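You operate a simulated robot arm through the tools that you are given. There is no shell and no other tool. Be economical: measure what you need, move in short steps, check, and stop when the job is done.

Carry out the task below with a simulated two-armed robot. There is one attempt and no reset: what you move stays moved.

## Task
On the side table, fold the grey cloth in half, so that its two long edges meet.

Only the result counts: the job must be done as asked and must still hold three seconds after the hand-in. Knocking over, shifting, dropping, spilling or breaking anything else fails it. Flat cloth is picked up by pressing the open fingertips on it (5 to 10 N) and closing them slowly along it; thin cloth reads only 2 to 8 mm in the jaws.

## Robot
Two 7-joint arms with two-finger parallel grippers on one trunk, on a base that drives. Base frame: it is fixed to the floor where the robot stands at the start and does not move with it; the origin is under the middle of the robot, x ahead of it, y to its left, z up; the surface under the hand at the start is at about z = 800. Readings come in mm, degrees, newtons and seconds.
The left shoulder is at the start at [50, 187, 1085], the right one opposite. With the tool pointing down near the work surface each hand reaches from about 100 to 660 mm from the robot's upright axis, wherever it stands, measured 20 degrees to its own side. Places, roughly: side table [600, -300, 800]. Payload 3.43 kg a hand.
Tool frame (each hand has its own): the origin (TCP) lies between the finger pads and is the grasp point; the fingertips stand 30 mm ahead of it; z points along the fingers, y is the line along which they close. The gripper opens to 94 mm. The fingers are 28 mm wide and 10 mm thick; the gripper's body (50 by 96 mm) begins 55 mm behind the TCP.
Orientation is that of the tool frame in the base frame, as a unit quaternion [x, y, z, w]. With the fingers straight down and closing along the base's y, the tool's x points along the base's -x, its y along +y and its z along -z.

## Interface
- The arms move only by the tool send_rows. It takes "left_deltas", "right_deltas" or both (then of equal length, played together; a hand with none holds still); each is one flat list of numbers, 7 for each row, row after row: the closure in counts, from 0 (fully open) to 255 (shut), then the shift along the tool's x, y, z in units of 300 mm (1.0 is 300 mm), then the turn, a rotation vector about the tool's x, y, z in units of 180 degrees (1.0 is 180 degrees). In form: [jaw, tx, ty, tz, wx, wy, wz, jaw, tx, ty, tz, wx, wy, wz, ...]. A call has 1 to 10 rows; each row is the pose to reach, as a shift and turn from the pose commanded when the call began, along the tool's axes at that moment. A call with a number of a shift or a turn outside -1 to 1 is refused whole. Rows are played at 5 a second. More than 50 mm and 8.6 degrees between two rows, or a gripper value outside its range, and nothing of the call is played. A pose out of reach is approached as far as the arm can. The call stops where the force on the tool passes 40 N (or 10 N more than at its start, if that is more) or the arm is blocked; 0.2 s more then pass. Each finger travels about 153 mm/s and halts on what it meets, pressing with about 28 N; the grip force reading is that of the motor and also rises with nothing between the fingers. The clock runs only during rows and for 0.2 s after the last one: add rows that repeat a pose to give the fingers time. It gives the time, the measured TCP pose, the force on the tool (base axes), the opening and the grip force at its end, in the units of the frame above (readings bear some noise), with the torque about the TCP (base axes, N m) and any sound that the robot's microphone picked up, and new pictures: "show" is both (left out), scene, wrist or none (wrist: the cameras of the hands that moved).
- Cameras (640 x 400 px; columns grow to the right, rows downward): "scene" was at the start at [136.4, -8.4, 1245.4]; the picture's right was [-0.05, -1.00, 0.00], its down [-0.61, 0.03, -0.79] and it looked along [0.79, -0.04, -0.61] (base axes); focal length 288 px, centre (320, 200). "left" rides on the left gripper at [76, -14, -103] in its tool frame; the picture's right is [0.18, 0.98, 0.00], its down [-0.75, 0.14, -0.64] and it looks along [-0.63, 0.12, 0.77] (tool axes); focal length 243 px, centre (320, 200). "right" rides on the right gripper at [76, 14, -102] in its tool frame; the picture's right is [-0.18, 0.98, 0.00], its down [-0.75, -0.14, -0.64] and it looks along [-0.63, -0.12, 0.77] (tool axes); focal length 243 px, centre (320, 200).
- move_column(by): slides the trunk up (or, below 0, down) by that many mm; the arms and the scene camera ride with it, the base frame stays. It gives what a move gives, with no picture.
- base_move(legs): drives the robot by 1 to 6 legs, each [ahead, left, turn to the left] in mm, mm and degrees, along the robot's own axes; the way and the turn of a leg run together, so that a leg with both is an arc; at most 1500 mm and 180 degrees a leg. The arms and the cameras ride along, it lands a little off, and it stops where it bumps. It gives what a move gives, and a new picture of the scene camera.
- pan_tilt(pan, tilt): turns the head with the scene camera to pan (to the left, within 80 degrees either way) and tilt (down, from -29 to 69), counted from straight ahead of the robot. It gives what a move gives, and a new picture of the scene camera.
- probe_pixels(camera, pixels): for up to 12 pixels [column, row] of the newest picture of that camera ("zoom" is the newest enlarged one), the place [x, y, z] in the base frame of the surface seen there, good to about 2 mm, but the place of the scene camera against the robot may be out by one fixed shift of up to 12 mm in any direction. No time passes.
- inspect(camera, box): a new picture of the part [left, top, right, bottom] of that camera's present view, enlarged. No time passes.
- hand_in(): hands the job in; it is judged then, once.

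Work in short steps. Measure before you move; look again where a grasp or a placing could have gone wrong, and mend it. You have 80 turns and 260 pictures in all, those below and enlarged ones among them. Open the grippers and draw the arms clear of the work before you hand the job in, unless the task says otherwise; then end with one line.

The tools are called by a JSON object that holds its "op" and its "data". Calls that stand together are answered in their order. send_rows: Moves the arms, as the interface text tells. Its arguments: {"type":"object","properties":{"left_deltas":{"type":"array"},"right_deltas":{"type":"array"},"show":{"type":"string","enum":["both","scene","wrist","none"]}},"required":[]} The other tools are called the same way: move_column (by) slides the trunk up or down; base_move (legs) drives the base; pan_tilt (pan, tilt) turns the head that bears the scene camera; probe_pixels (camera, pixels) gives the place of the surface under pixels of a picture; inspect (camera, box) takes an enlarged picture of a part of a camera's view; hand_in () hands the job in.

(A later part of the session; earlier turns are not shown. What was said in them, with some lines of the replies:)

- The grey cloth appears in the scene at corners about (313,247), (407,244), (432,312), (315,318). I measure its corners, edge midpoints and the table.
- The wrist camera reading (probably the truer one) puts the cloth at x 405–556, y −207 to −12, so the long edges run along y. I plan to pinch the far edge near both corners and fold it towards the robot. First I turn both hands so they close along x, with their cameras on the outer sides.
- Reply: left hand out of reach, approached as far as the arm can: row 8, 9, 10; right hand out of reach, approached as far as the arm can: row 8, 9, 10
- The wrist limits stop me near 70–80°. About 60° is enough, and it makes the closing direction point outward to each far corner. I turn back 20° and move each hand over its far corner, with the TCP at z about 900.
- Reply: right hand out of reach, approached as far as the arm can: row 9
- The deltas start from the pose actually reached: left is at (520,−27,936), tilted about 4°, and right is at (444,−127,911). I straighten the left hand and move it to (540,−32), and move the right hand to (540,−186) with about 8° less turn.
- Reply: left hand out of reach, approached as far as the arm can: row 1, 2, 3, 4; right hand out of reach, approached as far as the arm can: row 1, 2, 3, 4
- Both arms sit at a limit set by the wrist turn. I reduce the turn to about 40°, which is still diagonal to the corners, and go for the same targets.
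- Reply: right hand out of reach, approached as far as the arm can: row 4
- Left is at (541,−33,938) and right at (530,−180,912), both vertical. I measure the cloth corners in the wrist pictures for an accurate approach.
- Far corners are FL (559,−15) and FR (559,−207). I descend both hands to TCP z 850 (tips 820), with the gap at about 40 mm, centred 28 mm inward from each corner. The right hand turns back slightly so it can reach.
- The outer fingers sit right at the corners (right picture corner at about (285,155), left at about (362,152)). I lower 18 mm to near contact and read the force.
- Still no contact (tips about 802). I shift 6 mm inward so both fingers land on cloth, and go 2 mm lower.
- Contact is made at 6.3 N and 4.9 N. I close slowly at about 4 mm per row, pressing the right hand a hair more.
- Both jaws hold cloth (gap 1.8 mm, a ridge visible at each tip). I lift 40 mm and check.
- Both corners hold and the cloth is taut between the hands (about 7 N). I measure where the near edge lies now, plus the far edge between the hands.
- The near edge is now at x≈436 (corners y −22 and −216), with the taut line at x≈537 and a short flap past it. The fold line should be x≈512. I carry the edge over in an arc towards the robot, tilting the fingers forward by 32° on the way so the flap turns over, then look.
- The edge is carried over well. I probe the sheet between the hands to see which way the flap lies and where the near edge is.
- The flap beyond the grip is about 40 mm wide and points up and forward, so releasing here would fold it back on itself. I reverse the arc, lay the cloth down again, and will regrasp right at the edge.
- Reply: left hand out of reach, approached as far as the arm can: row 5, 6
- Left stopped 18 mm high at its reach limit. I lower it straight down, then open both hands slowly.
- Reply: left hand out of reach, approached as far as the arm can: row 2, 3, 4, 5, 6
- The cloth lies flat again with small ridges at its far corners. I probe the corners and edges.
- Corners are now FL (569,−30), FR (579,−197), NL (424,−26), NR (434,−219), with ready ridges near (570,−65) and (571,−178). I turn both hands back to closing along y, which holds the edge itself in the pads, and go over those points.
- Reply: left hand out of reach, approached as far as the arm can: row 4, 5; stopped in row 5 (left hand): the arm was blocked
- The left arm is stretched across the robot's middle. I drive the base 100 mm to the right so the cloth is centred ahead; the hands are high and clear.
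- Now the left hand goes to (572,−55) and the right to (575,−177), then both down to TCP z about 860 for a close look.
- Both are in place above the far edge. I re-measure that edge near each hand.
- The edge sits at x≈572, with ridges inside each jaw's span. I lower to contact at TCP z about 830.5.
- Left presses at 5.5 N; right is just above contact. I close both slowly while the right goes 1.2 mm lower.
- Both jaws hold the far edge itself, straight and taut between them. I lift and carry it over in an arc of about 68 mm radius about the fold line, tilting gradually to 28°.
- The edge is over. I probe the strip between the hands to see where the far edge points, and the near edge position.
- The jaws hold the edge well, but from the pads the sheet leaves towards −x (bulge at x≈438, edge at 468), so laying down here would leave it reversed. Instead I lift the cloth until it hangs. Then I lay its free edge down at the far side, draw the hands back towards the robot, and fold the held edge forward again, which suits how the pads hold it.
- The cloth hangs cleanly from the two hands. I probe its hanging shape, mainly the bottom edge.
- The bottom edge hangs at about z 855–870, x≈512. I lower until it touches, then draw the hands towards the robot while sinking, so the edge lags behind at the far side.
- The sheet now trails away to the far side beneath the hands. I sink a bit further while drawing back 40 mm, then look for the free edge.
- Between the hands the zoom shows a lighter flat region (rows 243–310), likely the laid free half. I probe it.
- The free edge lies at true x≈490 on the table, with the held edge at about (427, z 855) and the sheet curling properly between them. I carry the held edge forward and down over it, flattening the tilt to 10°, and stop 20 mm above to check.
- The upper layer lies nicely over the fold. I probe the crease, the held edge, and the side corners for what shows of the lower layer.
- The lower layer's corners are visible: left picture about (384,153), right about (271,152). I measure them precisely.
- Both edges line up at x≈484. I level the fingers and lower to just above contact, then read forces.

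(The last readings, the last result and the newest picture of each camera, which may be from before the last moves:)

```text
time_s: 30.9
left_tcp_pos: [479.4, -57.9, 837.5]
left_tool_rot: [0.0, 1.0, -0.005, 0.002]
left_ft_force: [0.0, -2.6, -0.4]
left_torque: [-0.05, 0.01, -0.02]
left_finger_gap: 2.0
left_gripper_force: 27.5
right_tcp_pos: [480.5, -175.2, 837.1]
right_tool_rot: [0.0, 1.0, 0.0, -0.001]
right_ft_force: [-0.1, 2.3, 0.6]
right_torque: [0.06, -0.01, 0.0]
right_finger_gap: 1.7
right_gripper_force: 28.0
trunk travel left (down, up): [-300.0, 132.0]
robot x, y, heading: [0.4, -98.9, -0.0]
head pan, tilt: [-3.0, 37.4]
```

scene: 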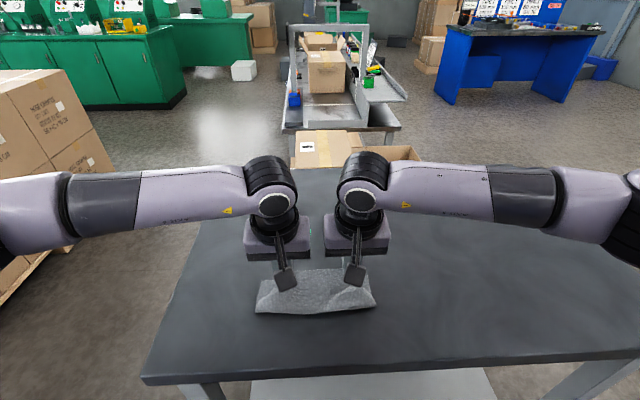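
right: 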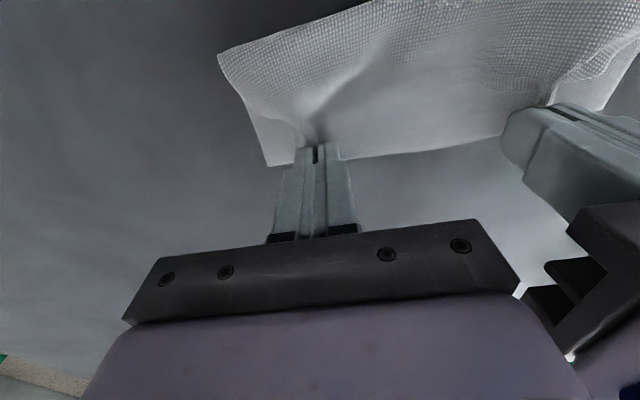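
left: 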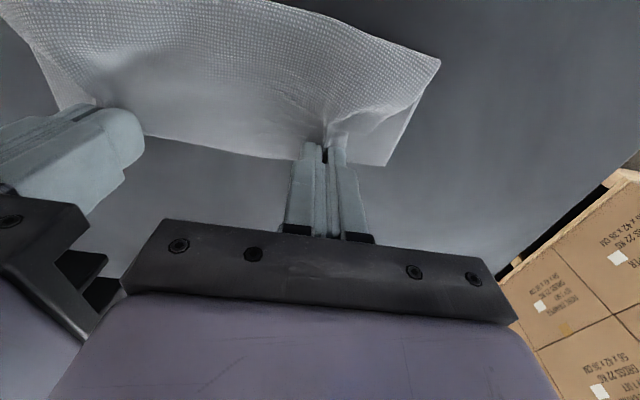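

No contact yet. I go 4.5 mm lower and check force and edge alignment.

{"op": "send_rows", "data": {"left_deltas": [255, 0, 0, 0.008, 0, 0, 0, 255, 0, 0, 0.0165, 0, 0, 0], "right_deltas": [255, 0, 0, 0.008, 0, 0, 0, 255, 0, 0, 0.015, 0, 0, 0], "show": "wrist"}}

{"op": "probe_pixels", "data": {"camera": "left", "pixels": [[385, 161], [285, 160], [210, 148], [200, 160], [410, 110], [437, 60]]}}

{"op": "probe_pixels", "data": {"camera": "right", "pixels": [[270, 162], [352, 160], [430, 148], [430, 160], [250, 110], [222, 60]]}}

```text
time_s: 31.5
left_tcp_pos: [480.1, -58.3, 832.4]
left_tool_rot: [0.0, 1.0, -0.005, 0.002]
left_ft_force: [0.3, -2.5, 0.2]
left_torque: [-0.07, 0.02, 0.06]
left_finger_gap: 1.9
left_gripper_force: 28.2
right_tcp_pos: [479.7, -175.9, 832.1]
right_tool_rot: [-0.002, 1.0, 0.0, 0.0]
right_ft_force: [-1.0, 3.0, 4.3]
right_torque: [0.11, 0.03, -0.01]
right_finger_gap: 2.0
right_gripper_force: 28.2
trunk travel left (down, up): [-300.0, 132.0]
robot x, y, heading: [2.8, -99.8, 0.0]
head pan, tilt: [-3.0, 37.4]
```

right: 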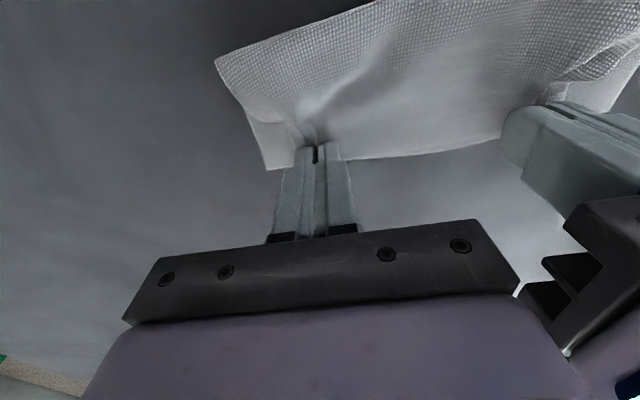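
left: 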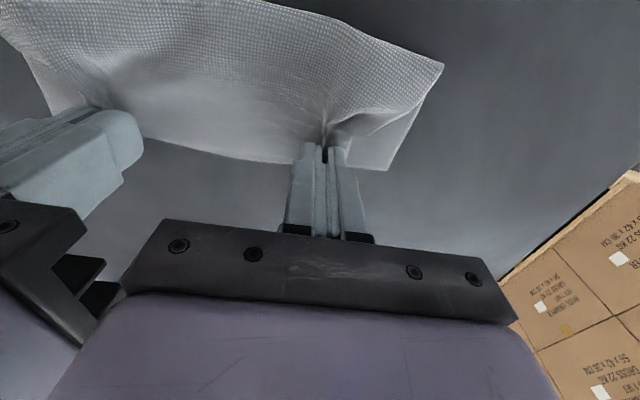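

```text
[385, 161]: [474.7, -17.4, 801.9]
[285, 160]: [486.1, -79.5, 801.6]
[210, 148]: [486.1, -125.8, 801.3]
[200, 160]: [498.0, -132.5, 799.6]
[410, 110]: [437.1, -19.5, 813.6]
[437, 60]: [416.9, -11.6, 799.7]
```

```text
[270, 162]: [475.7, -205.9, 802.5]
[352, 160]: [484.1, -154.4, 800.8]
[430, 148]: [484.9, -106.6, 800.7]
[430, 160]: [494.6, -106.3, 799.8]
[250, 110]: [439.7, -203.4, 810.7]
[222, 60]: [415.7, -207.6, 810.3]
```

The edges coincide at about x 484–486, and right touches at 4 N. I lower left 1 mm and open both slowly, so the ridges spread back flat.

{"op": "send_rows", "data": {"left_deltas": [255, 0, 0, 0.003, 0, 0, 0, 244, 0, 0, 0.003, 0, 0, 0, 233, 0, 0, 0.003, 0, 0, 0, 222, 0, 0, 0.003, 0, 0, 0, 211, 0, 0, 0.003, 0, 0, 0, 200, 0, 0, 0.003, 0, 0, 0, 189, 0, 0, 0.003, 0, 0, 0, 178, 0, 0, 0.003, 0, 0, 0, 167, 0, 0, 0.003, 0, 0, 0, 157, 0, 0, 0.003, 0, 0, 0], "right_deltas": [255, 0, 0, 0, 0, 0, 0, 247, 0, 0, 0, 0, 0, 0, 238, 0, 0, 0, 0, 0, 0, 229, 0, 0, 0, 0, 0, 0, 220, 0, 0, 0, 0, 0, 0, 211, 0, 0, 0, 0, 0, 0, 202, 0, 0, 0, 0, 0, 0, 193, 0, 0, 0, 0, 0, 0, 184, 0, 0, 0, 0, 0, 0, 175, 0, 0, 0, 0, 0, 0], "show": "wrist"}}

```text
time_s: 33.7
left_tcp_pos: [479.2, -58.0, 831.7]
left_tool_rot: [0.0, 1.0, -0.004, 0.002]
left_ft_force: [0.1, -1.5, 5.8]
left_torque: [0.1, 0.03, 0.0]
left_finger_gap: 35.0
left_gripper_force: 0.0
right_tcp_pos: [479.9, -176.1, 832.6]
right_tool_rot: [0.0, 1.0, 0.0, 0.0]
right_ft_force: [0.0, 0.9, 4.7]
right_torque: [-0.01, 0.01, 0.01]
right_finger_gap: 28.2
right_gripper_force: 0.1
trunk travel left (down, up): [-300.0, 132.0]
robot x, y, heading: [-1.6, -97.8, 0.1]
head pan, tilt: [-3.0, 37.4]
```

right: 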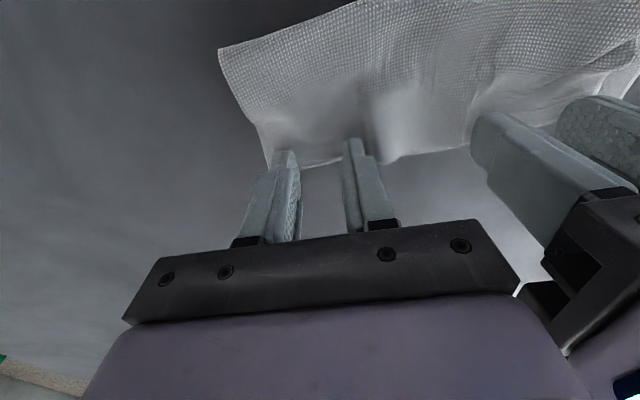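
left: 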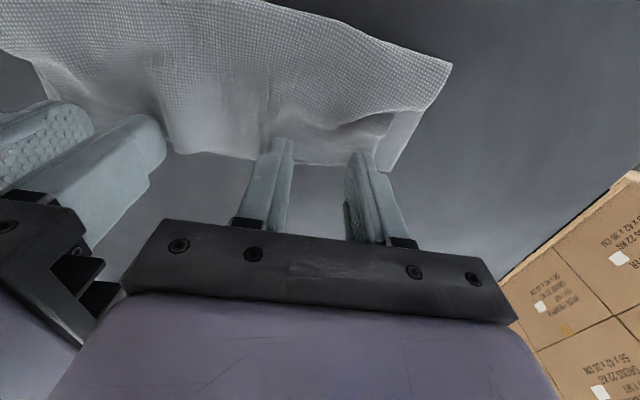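

Released and spread. I lift both hands straight up and look.

{"op": "send_rows", "data": {"left_deltas": [157, 0, 0, -0.03, 0, 0, 0, 157, 0, 0, -0.12, 0, 0, 0, 157, 0, 0, -0.26, 0, 0, 0, 157, -0.13, 0, -0.36, 0, 0, 0, 157, -0.26, 0, -0.4, 0, 0, 0, 157, -0.36, 0, -0.4, 0, 0, 0], "right_deltas": [179, 0, 0, -0.03, 0, 0, 0, 179, 0, 0, -0.12, 0, 0, 0, 179, 0, 0, -0.26, 0, 0, 0, 179, -0.13, 0, -0.36, 0, 0, 0, 179, -0.26, 0, -0.4, 0, 0, 0, 179, -0.36, 0, -0.4, 0, 0, 0]}}

{"op": "inspect", "data": {"camera": "scene", "box": [240, 230, 400, 330]}}

```text
time_s: 35.1
left_tcp_pos: [586.3, -57.3, 951.8]
left_tool_rot: [0.002, 1.0, -0.006, 0.002]
left_ft_force: [0.0, 0.7, -0.3]
left_torque: [-0.01, 0.02, -0.01]
left_finger_gap: 36.1
left_gripper_force: 0.0
right_tcp_pos: [588.7, -174.9, 951.4]
right_tool_rot: [-0.002, 1.0, 0.0, 0.0]
right_ft_force: [-0.1, 0.5, -0.1]
right_torque: [0.01, -0.04, 0.04]
right_finger_gap: 28.1
right_gripper_force: 0.0
trunk travel left (down, up): [-300.0, 132.0]
robot x, y, heading: [1.4, -96.6, 0.0]
head pan, tilt: [-3.0, 37.4]
```

scene: 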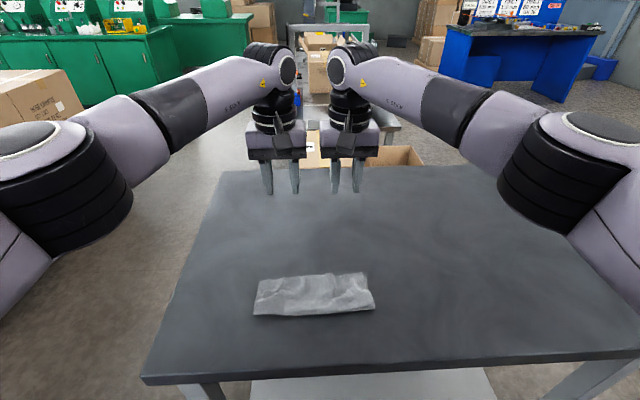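
right: 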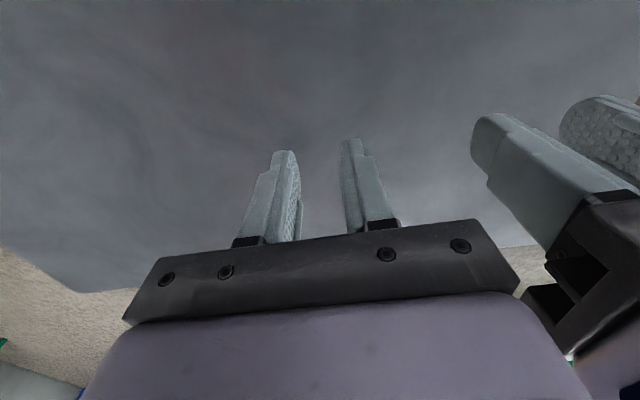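
left: 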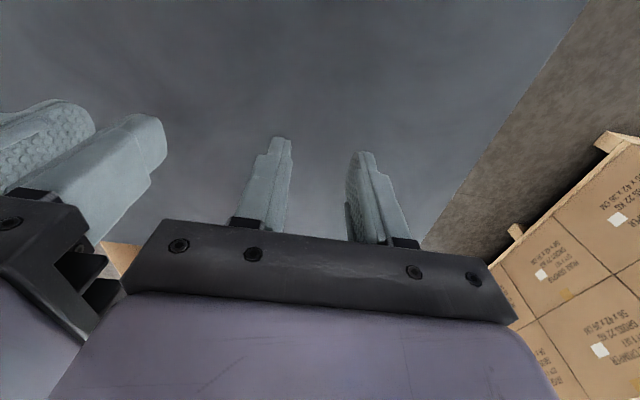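

```text
4.00 times, centred on (320, 280) of scene
```

zoom: 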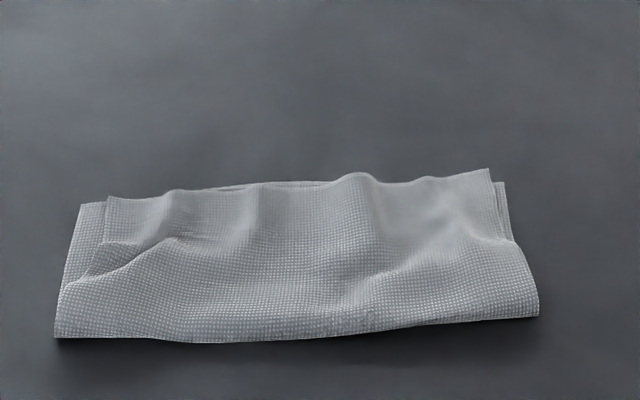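

The cloth is folded; the top layer still has ridges, and its left corner sits inside the lower one. I measure the offsets.

{"op": "probe_pixels", "data": {"camera": "zoom", "pixels": [[106, 198], [80, 205], [176, 192], [258, 186], [258, 183], [356, 176], [488, 172], [503, 184], [56, 335], [320, 336], [537, 314], [512, 240]]}}

{"op": "probe_pixels", "data": {"camera": "zoom", "pixels": [[92, 275], [150, 240], [220, 205], [300, 205], [360, 190], [360, 230], [360, 300], [430, 190], [430, 270], [200, 330], [128, 245], [470, 240]]}}

```text
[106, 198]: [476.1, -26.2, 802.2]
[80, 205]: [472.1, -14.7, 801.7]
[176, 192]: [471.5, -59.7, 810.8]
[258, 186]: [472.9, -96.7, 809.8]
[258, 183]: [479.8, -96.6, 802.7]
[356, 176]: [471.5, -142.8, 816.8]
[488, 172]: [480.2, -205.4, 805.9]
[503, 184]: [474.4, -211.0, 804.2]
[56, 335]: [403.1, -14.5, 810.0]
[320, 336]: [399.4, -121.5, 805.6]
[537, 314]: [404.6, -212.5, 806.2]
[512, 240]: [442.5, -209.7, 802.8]
```

```text
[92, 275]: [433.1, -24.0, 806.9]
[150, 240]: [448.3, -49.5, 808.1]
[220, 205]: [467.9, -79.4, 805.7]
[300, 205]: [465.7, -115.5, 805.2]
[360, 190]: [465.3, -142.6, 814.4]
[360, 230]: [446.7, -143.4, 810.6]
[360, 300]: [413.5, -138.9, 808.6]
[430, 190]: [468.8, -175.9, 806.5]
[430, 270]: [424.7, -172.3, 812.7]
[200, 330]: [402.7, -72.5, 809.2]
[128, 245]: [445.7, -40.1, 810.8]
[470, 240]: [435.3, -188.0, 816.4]
```

Corner offsets are about 12 mm (left) and 8 mm (right). I improve this with a symmetric gentle wipe: closed fingertips pressed lightly on the top layer near each corner and drawn outward, while the flat lower layer resists. First I position above.

{"op": "send_rows", "data": {"left_deltas": [255, 0.13, 0.02, 0, 0, 0, 0, 255, 0.26, 0.04, 0, 0, 0, 0, 255, 0.38, 0.063, 0, 0, 0, 0, 255, 0.38, 0.063, 0.13, 0, 0, 0, 255, 0.38, 0.063, 0.26, 0, 0, 0, 255, 0.38, 0.063, 0.36, 0, 0, 0, 255, 0.38, 0.063, 0.38, 0, 0, 0], "right_deltas": [255, 0.13, -0.015, 0, 0, 0, 0, 255, 0.26, -0.03, 0, 0, 0, 0, 255, 0.39, -0.043, 0, 0, 0, 0, 255, 0.39, -0.043, 0.13, 0, 0, 0, 255, 0.39, -0.043, 0.26, 0, 0, 0, 255, 0.39, -0.043, 0.36, 0, 0, 0, 255, 0.39, -0.043, 0.38, 0, 0, 0], "show": "wrist"}}

```text
time_s: 36.7
left_tcp_pos: [474.0, -38.4, 836.3]
left_tool_rot: [0.001, 1.0, -0.005, 0.003]
left_ft_force: [0.4, -0.3, -0.1]
left_torque: [0.01, -0.03, -0.02]
left_finger_gap: 0.0
left_gripper_force: 27.9
right_tcp_pos: [471.0, -187.4, 837.7]
right_tool_rot: [-0.001, 1.0, 0.0, 0.0]
right_ft_force: [0.3, 0.6, 0.4]
right_torque: [-0.04, -0.01, 0.03]
right_finger_gap: 0.2
right_gripper_force: 27.8
trunk travel left (down, up): [-300.0, 132.0]
robot x, y, heading: [1.7, -100.7, 0.0]
head pan, tilt: [-3.0, 37.4]
```

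right: 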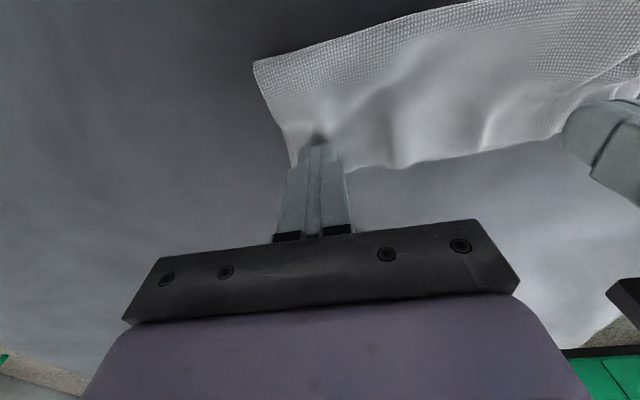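
left: 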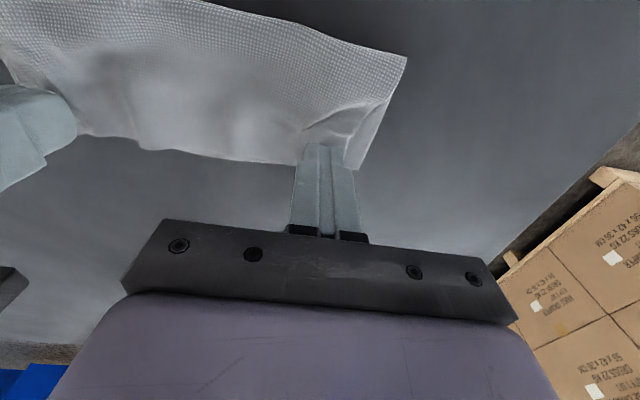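

Now I press lightly (about 3–5 N) and draw outward, left +12 mm and right −8 mm, then lift.

{"op": "send_rows", "data": {"left_deltas": [255, 0, 0, 0.0145, 0, 0, 0, 255, 0, 0, 0.0155, 0, 0, 0, 255, 0, 0.01, 0.0155, 0, 0, 0, 255, 0, 0.02, 0.0155, 0, 0, 0, 255, 0, 0.03, 0.0155, 0, 0, 0, 255, 0, 0.04, 0.0155, 0, 0, 0], "right_deltas": [255, 0, 0, 0.0165, 0, 0, 0, 255, 0, 0, 0.018, 0, 0, 0, 255, 0, -0.007, 0.018, 0, 0, 0, 255, 0, -0.014, 0.018, 0, 0, 0, 255, 0, -0.02, 0.018, 0, 0, 0, 255, 0, -0.027, 0.018, 0, 0, 0], "show": "wrist"}}

```text
time_s: 38.1
left_tcp_pos: [473.4, -28.0, 833.2]
left_tool_rot: [0.001, 1.0, -0.006, 0.002]
left_ft_force: [-0.7, -0.6, 0.5]
left_torque: [0.01, -0.02, -0.03]
left_finger_gap: 0.2
left_gripper_force: 27.8
right_tcp_pos: [470.7, -196.1, 831.7]
right_tool_rot: [-0.001, 1.0, 0.0, 0.0]
right_ft_force: [0.2, 0.6, 1.7]
right_torque: [-0.02, -0.03, -0.02]
right_finger_gap: 0.1
right_gripper_force: 28.1
trunk travel left (down, up): [-300.0, 132.0]
robot x, y, heading: [0.2, -100.4, -0.1]
head pan, tilt: [-3.0, 37.4]
```

right: 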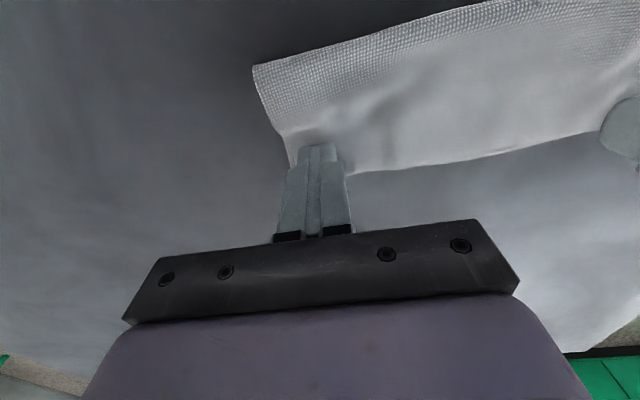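
left: 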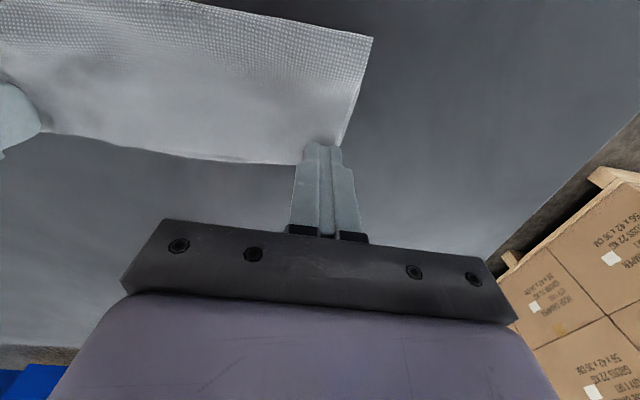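

The ridges are gone and the top layer looks smooth. I lift both hands and move them away to look.

{"op": "send_rows", "data": {"left_deltas": [255, 0, 0, -0.03, 0, 0, 0, 255, 0, 0, -0.13, 0, 0, 0, 255, 0, 0, -0.26, 0, 0, 0, 200, -0.13, 0.1, -0.36, 0, 0, 0, 100, -0.26, 0.2, -0.4, 0, 0, 0, 0, -0.3, 0.3, -0.4, 0, 0, 0], "right_deltas": [255, 0, 0, -0.03, 0, 0, 0, 255, 0, 0, -0.13, 0, 0, 0, 255, 0, 0, -0.26, 0, 0, 0, 200, -0.13, -0.1, -0.36, 0, 0, 0, 100, -0.26, -0.2, -0.4, 0, 0, 0, 0, -0.3, -0.3, -0.4, 0, 0, 0], "show": "scene"}}

{"op": "inspect", "data": {"camera": "scene", "box": [240, 230, 400, 330]}}

```text
refused: row 4 steps farther than a row can; nothing moved
```

```text
4.00 times, centred on (320, 280) of scene
```

zoom: 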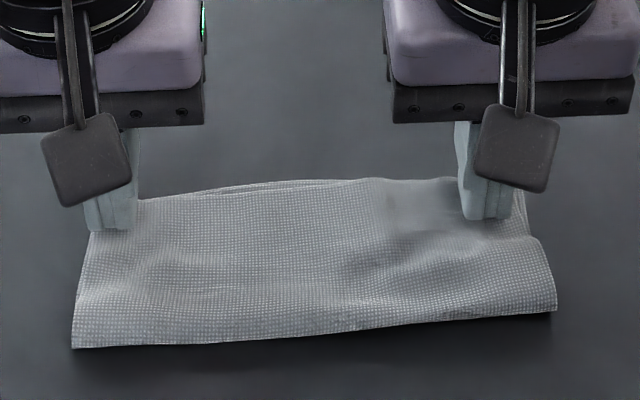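

The step was too long and was refused; I repeat the lift with smaller steps.

{"op": "send_rows", "data": {"left_deltas": [255, 0, 0, -0.03, 0, 0, 0, 255, 0, 0, -0.13, 0, 0, 0, 255, 0, 0, -0.26, 0, 0, 0, 255, 0, 0, -0.38, 0, 0, 0, 200, -0.1, 0.1, -0.38, 0, 0, 0, 100, -0.2, 0.2, -0.38, 0, 0, 0, 0, -0.3, 0.3, -0.38, 0, 0, 0], "right_deltas": [255, 0, 0, -0.03, 0, 0, 0, 255, 0, 0, -0.13, 0, 0, 0, 255, 0, 0, -0.26, 0, 0, 0, 255, 0, 0, -0.38, 0, 0, 0, 200, -0.1, -0.1, -0.38, 0, 0, 0, 100, -0.2, -0.2, -0.38, 0, 0, 0, 0, -0.3, -0.3, -0.38, 0, 0, 0], "show": "scene"}}

{"op": "inspect", "data": {"camera": "scene", "box": [240, 230, 400, 330]}}

```text
time_s: 39.7
left_tcp_pos: [564.0, 62.8, 947.1]
left_tool_rot: [0.001, 1.0, -0.005, 0.002]
left_ft_force: [-0.9, -0.3, -0.4]
left_torque: [0.02, 0.0, 0.0]
left_finger_gap: 94.2
left_gripper_force: 0.0
right_tcp_pos: [562.4, -285.9, 945.4]
right_tool_rot: [-0.001, 1.0, 0.0, 0.001]
right_ft_force: [0.9, -0.3, 0.4]
right_torque: [-0.01, -0.02, -0.01]
right_finger_gap: 93.7
right_gripper_force: 0.0
trunk travel left (down, up): [-300.0, 132.0]
robot x, y, heading: [-1.8, -97.9, 0.1]
head pan, tilt: [-3.0, 37.4]
```

scene: 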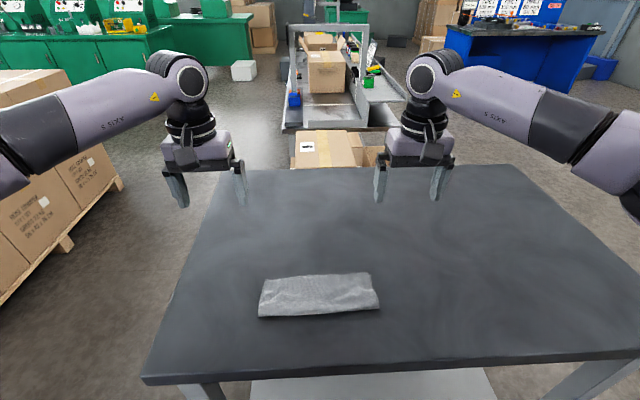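

```text
4.00 times, centred on (320, 280) of scene
```

zoom: 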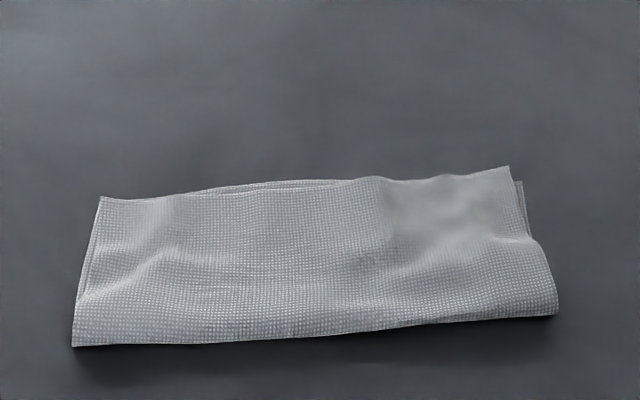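

The two long edges now coincide to within a few millimetres, the top layer is smooth, and both hands are open and well clear. I hand the job in.

{"op": "hand_in", "data": {}}

```text
The job is handed in.
```

The grey cloth is folded in half on the side table. By the camera picture its two long edges meet to within a few millimetres, and the job has been handed in.
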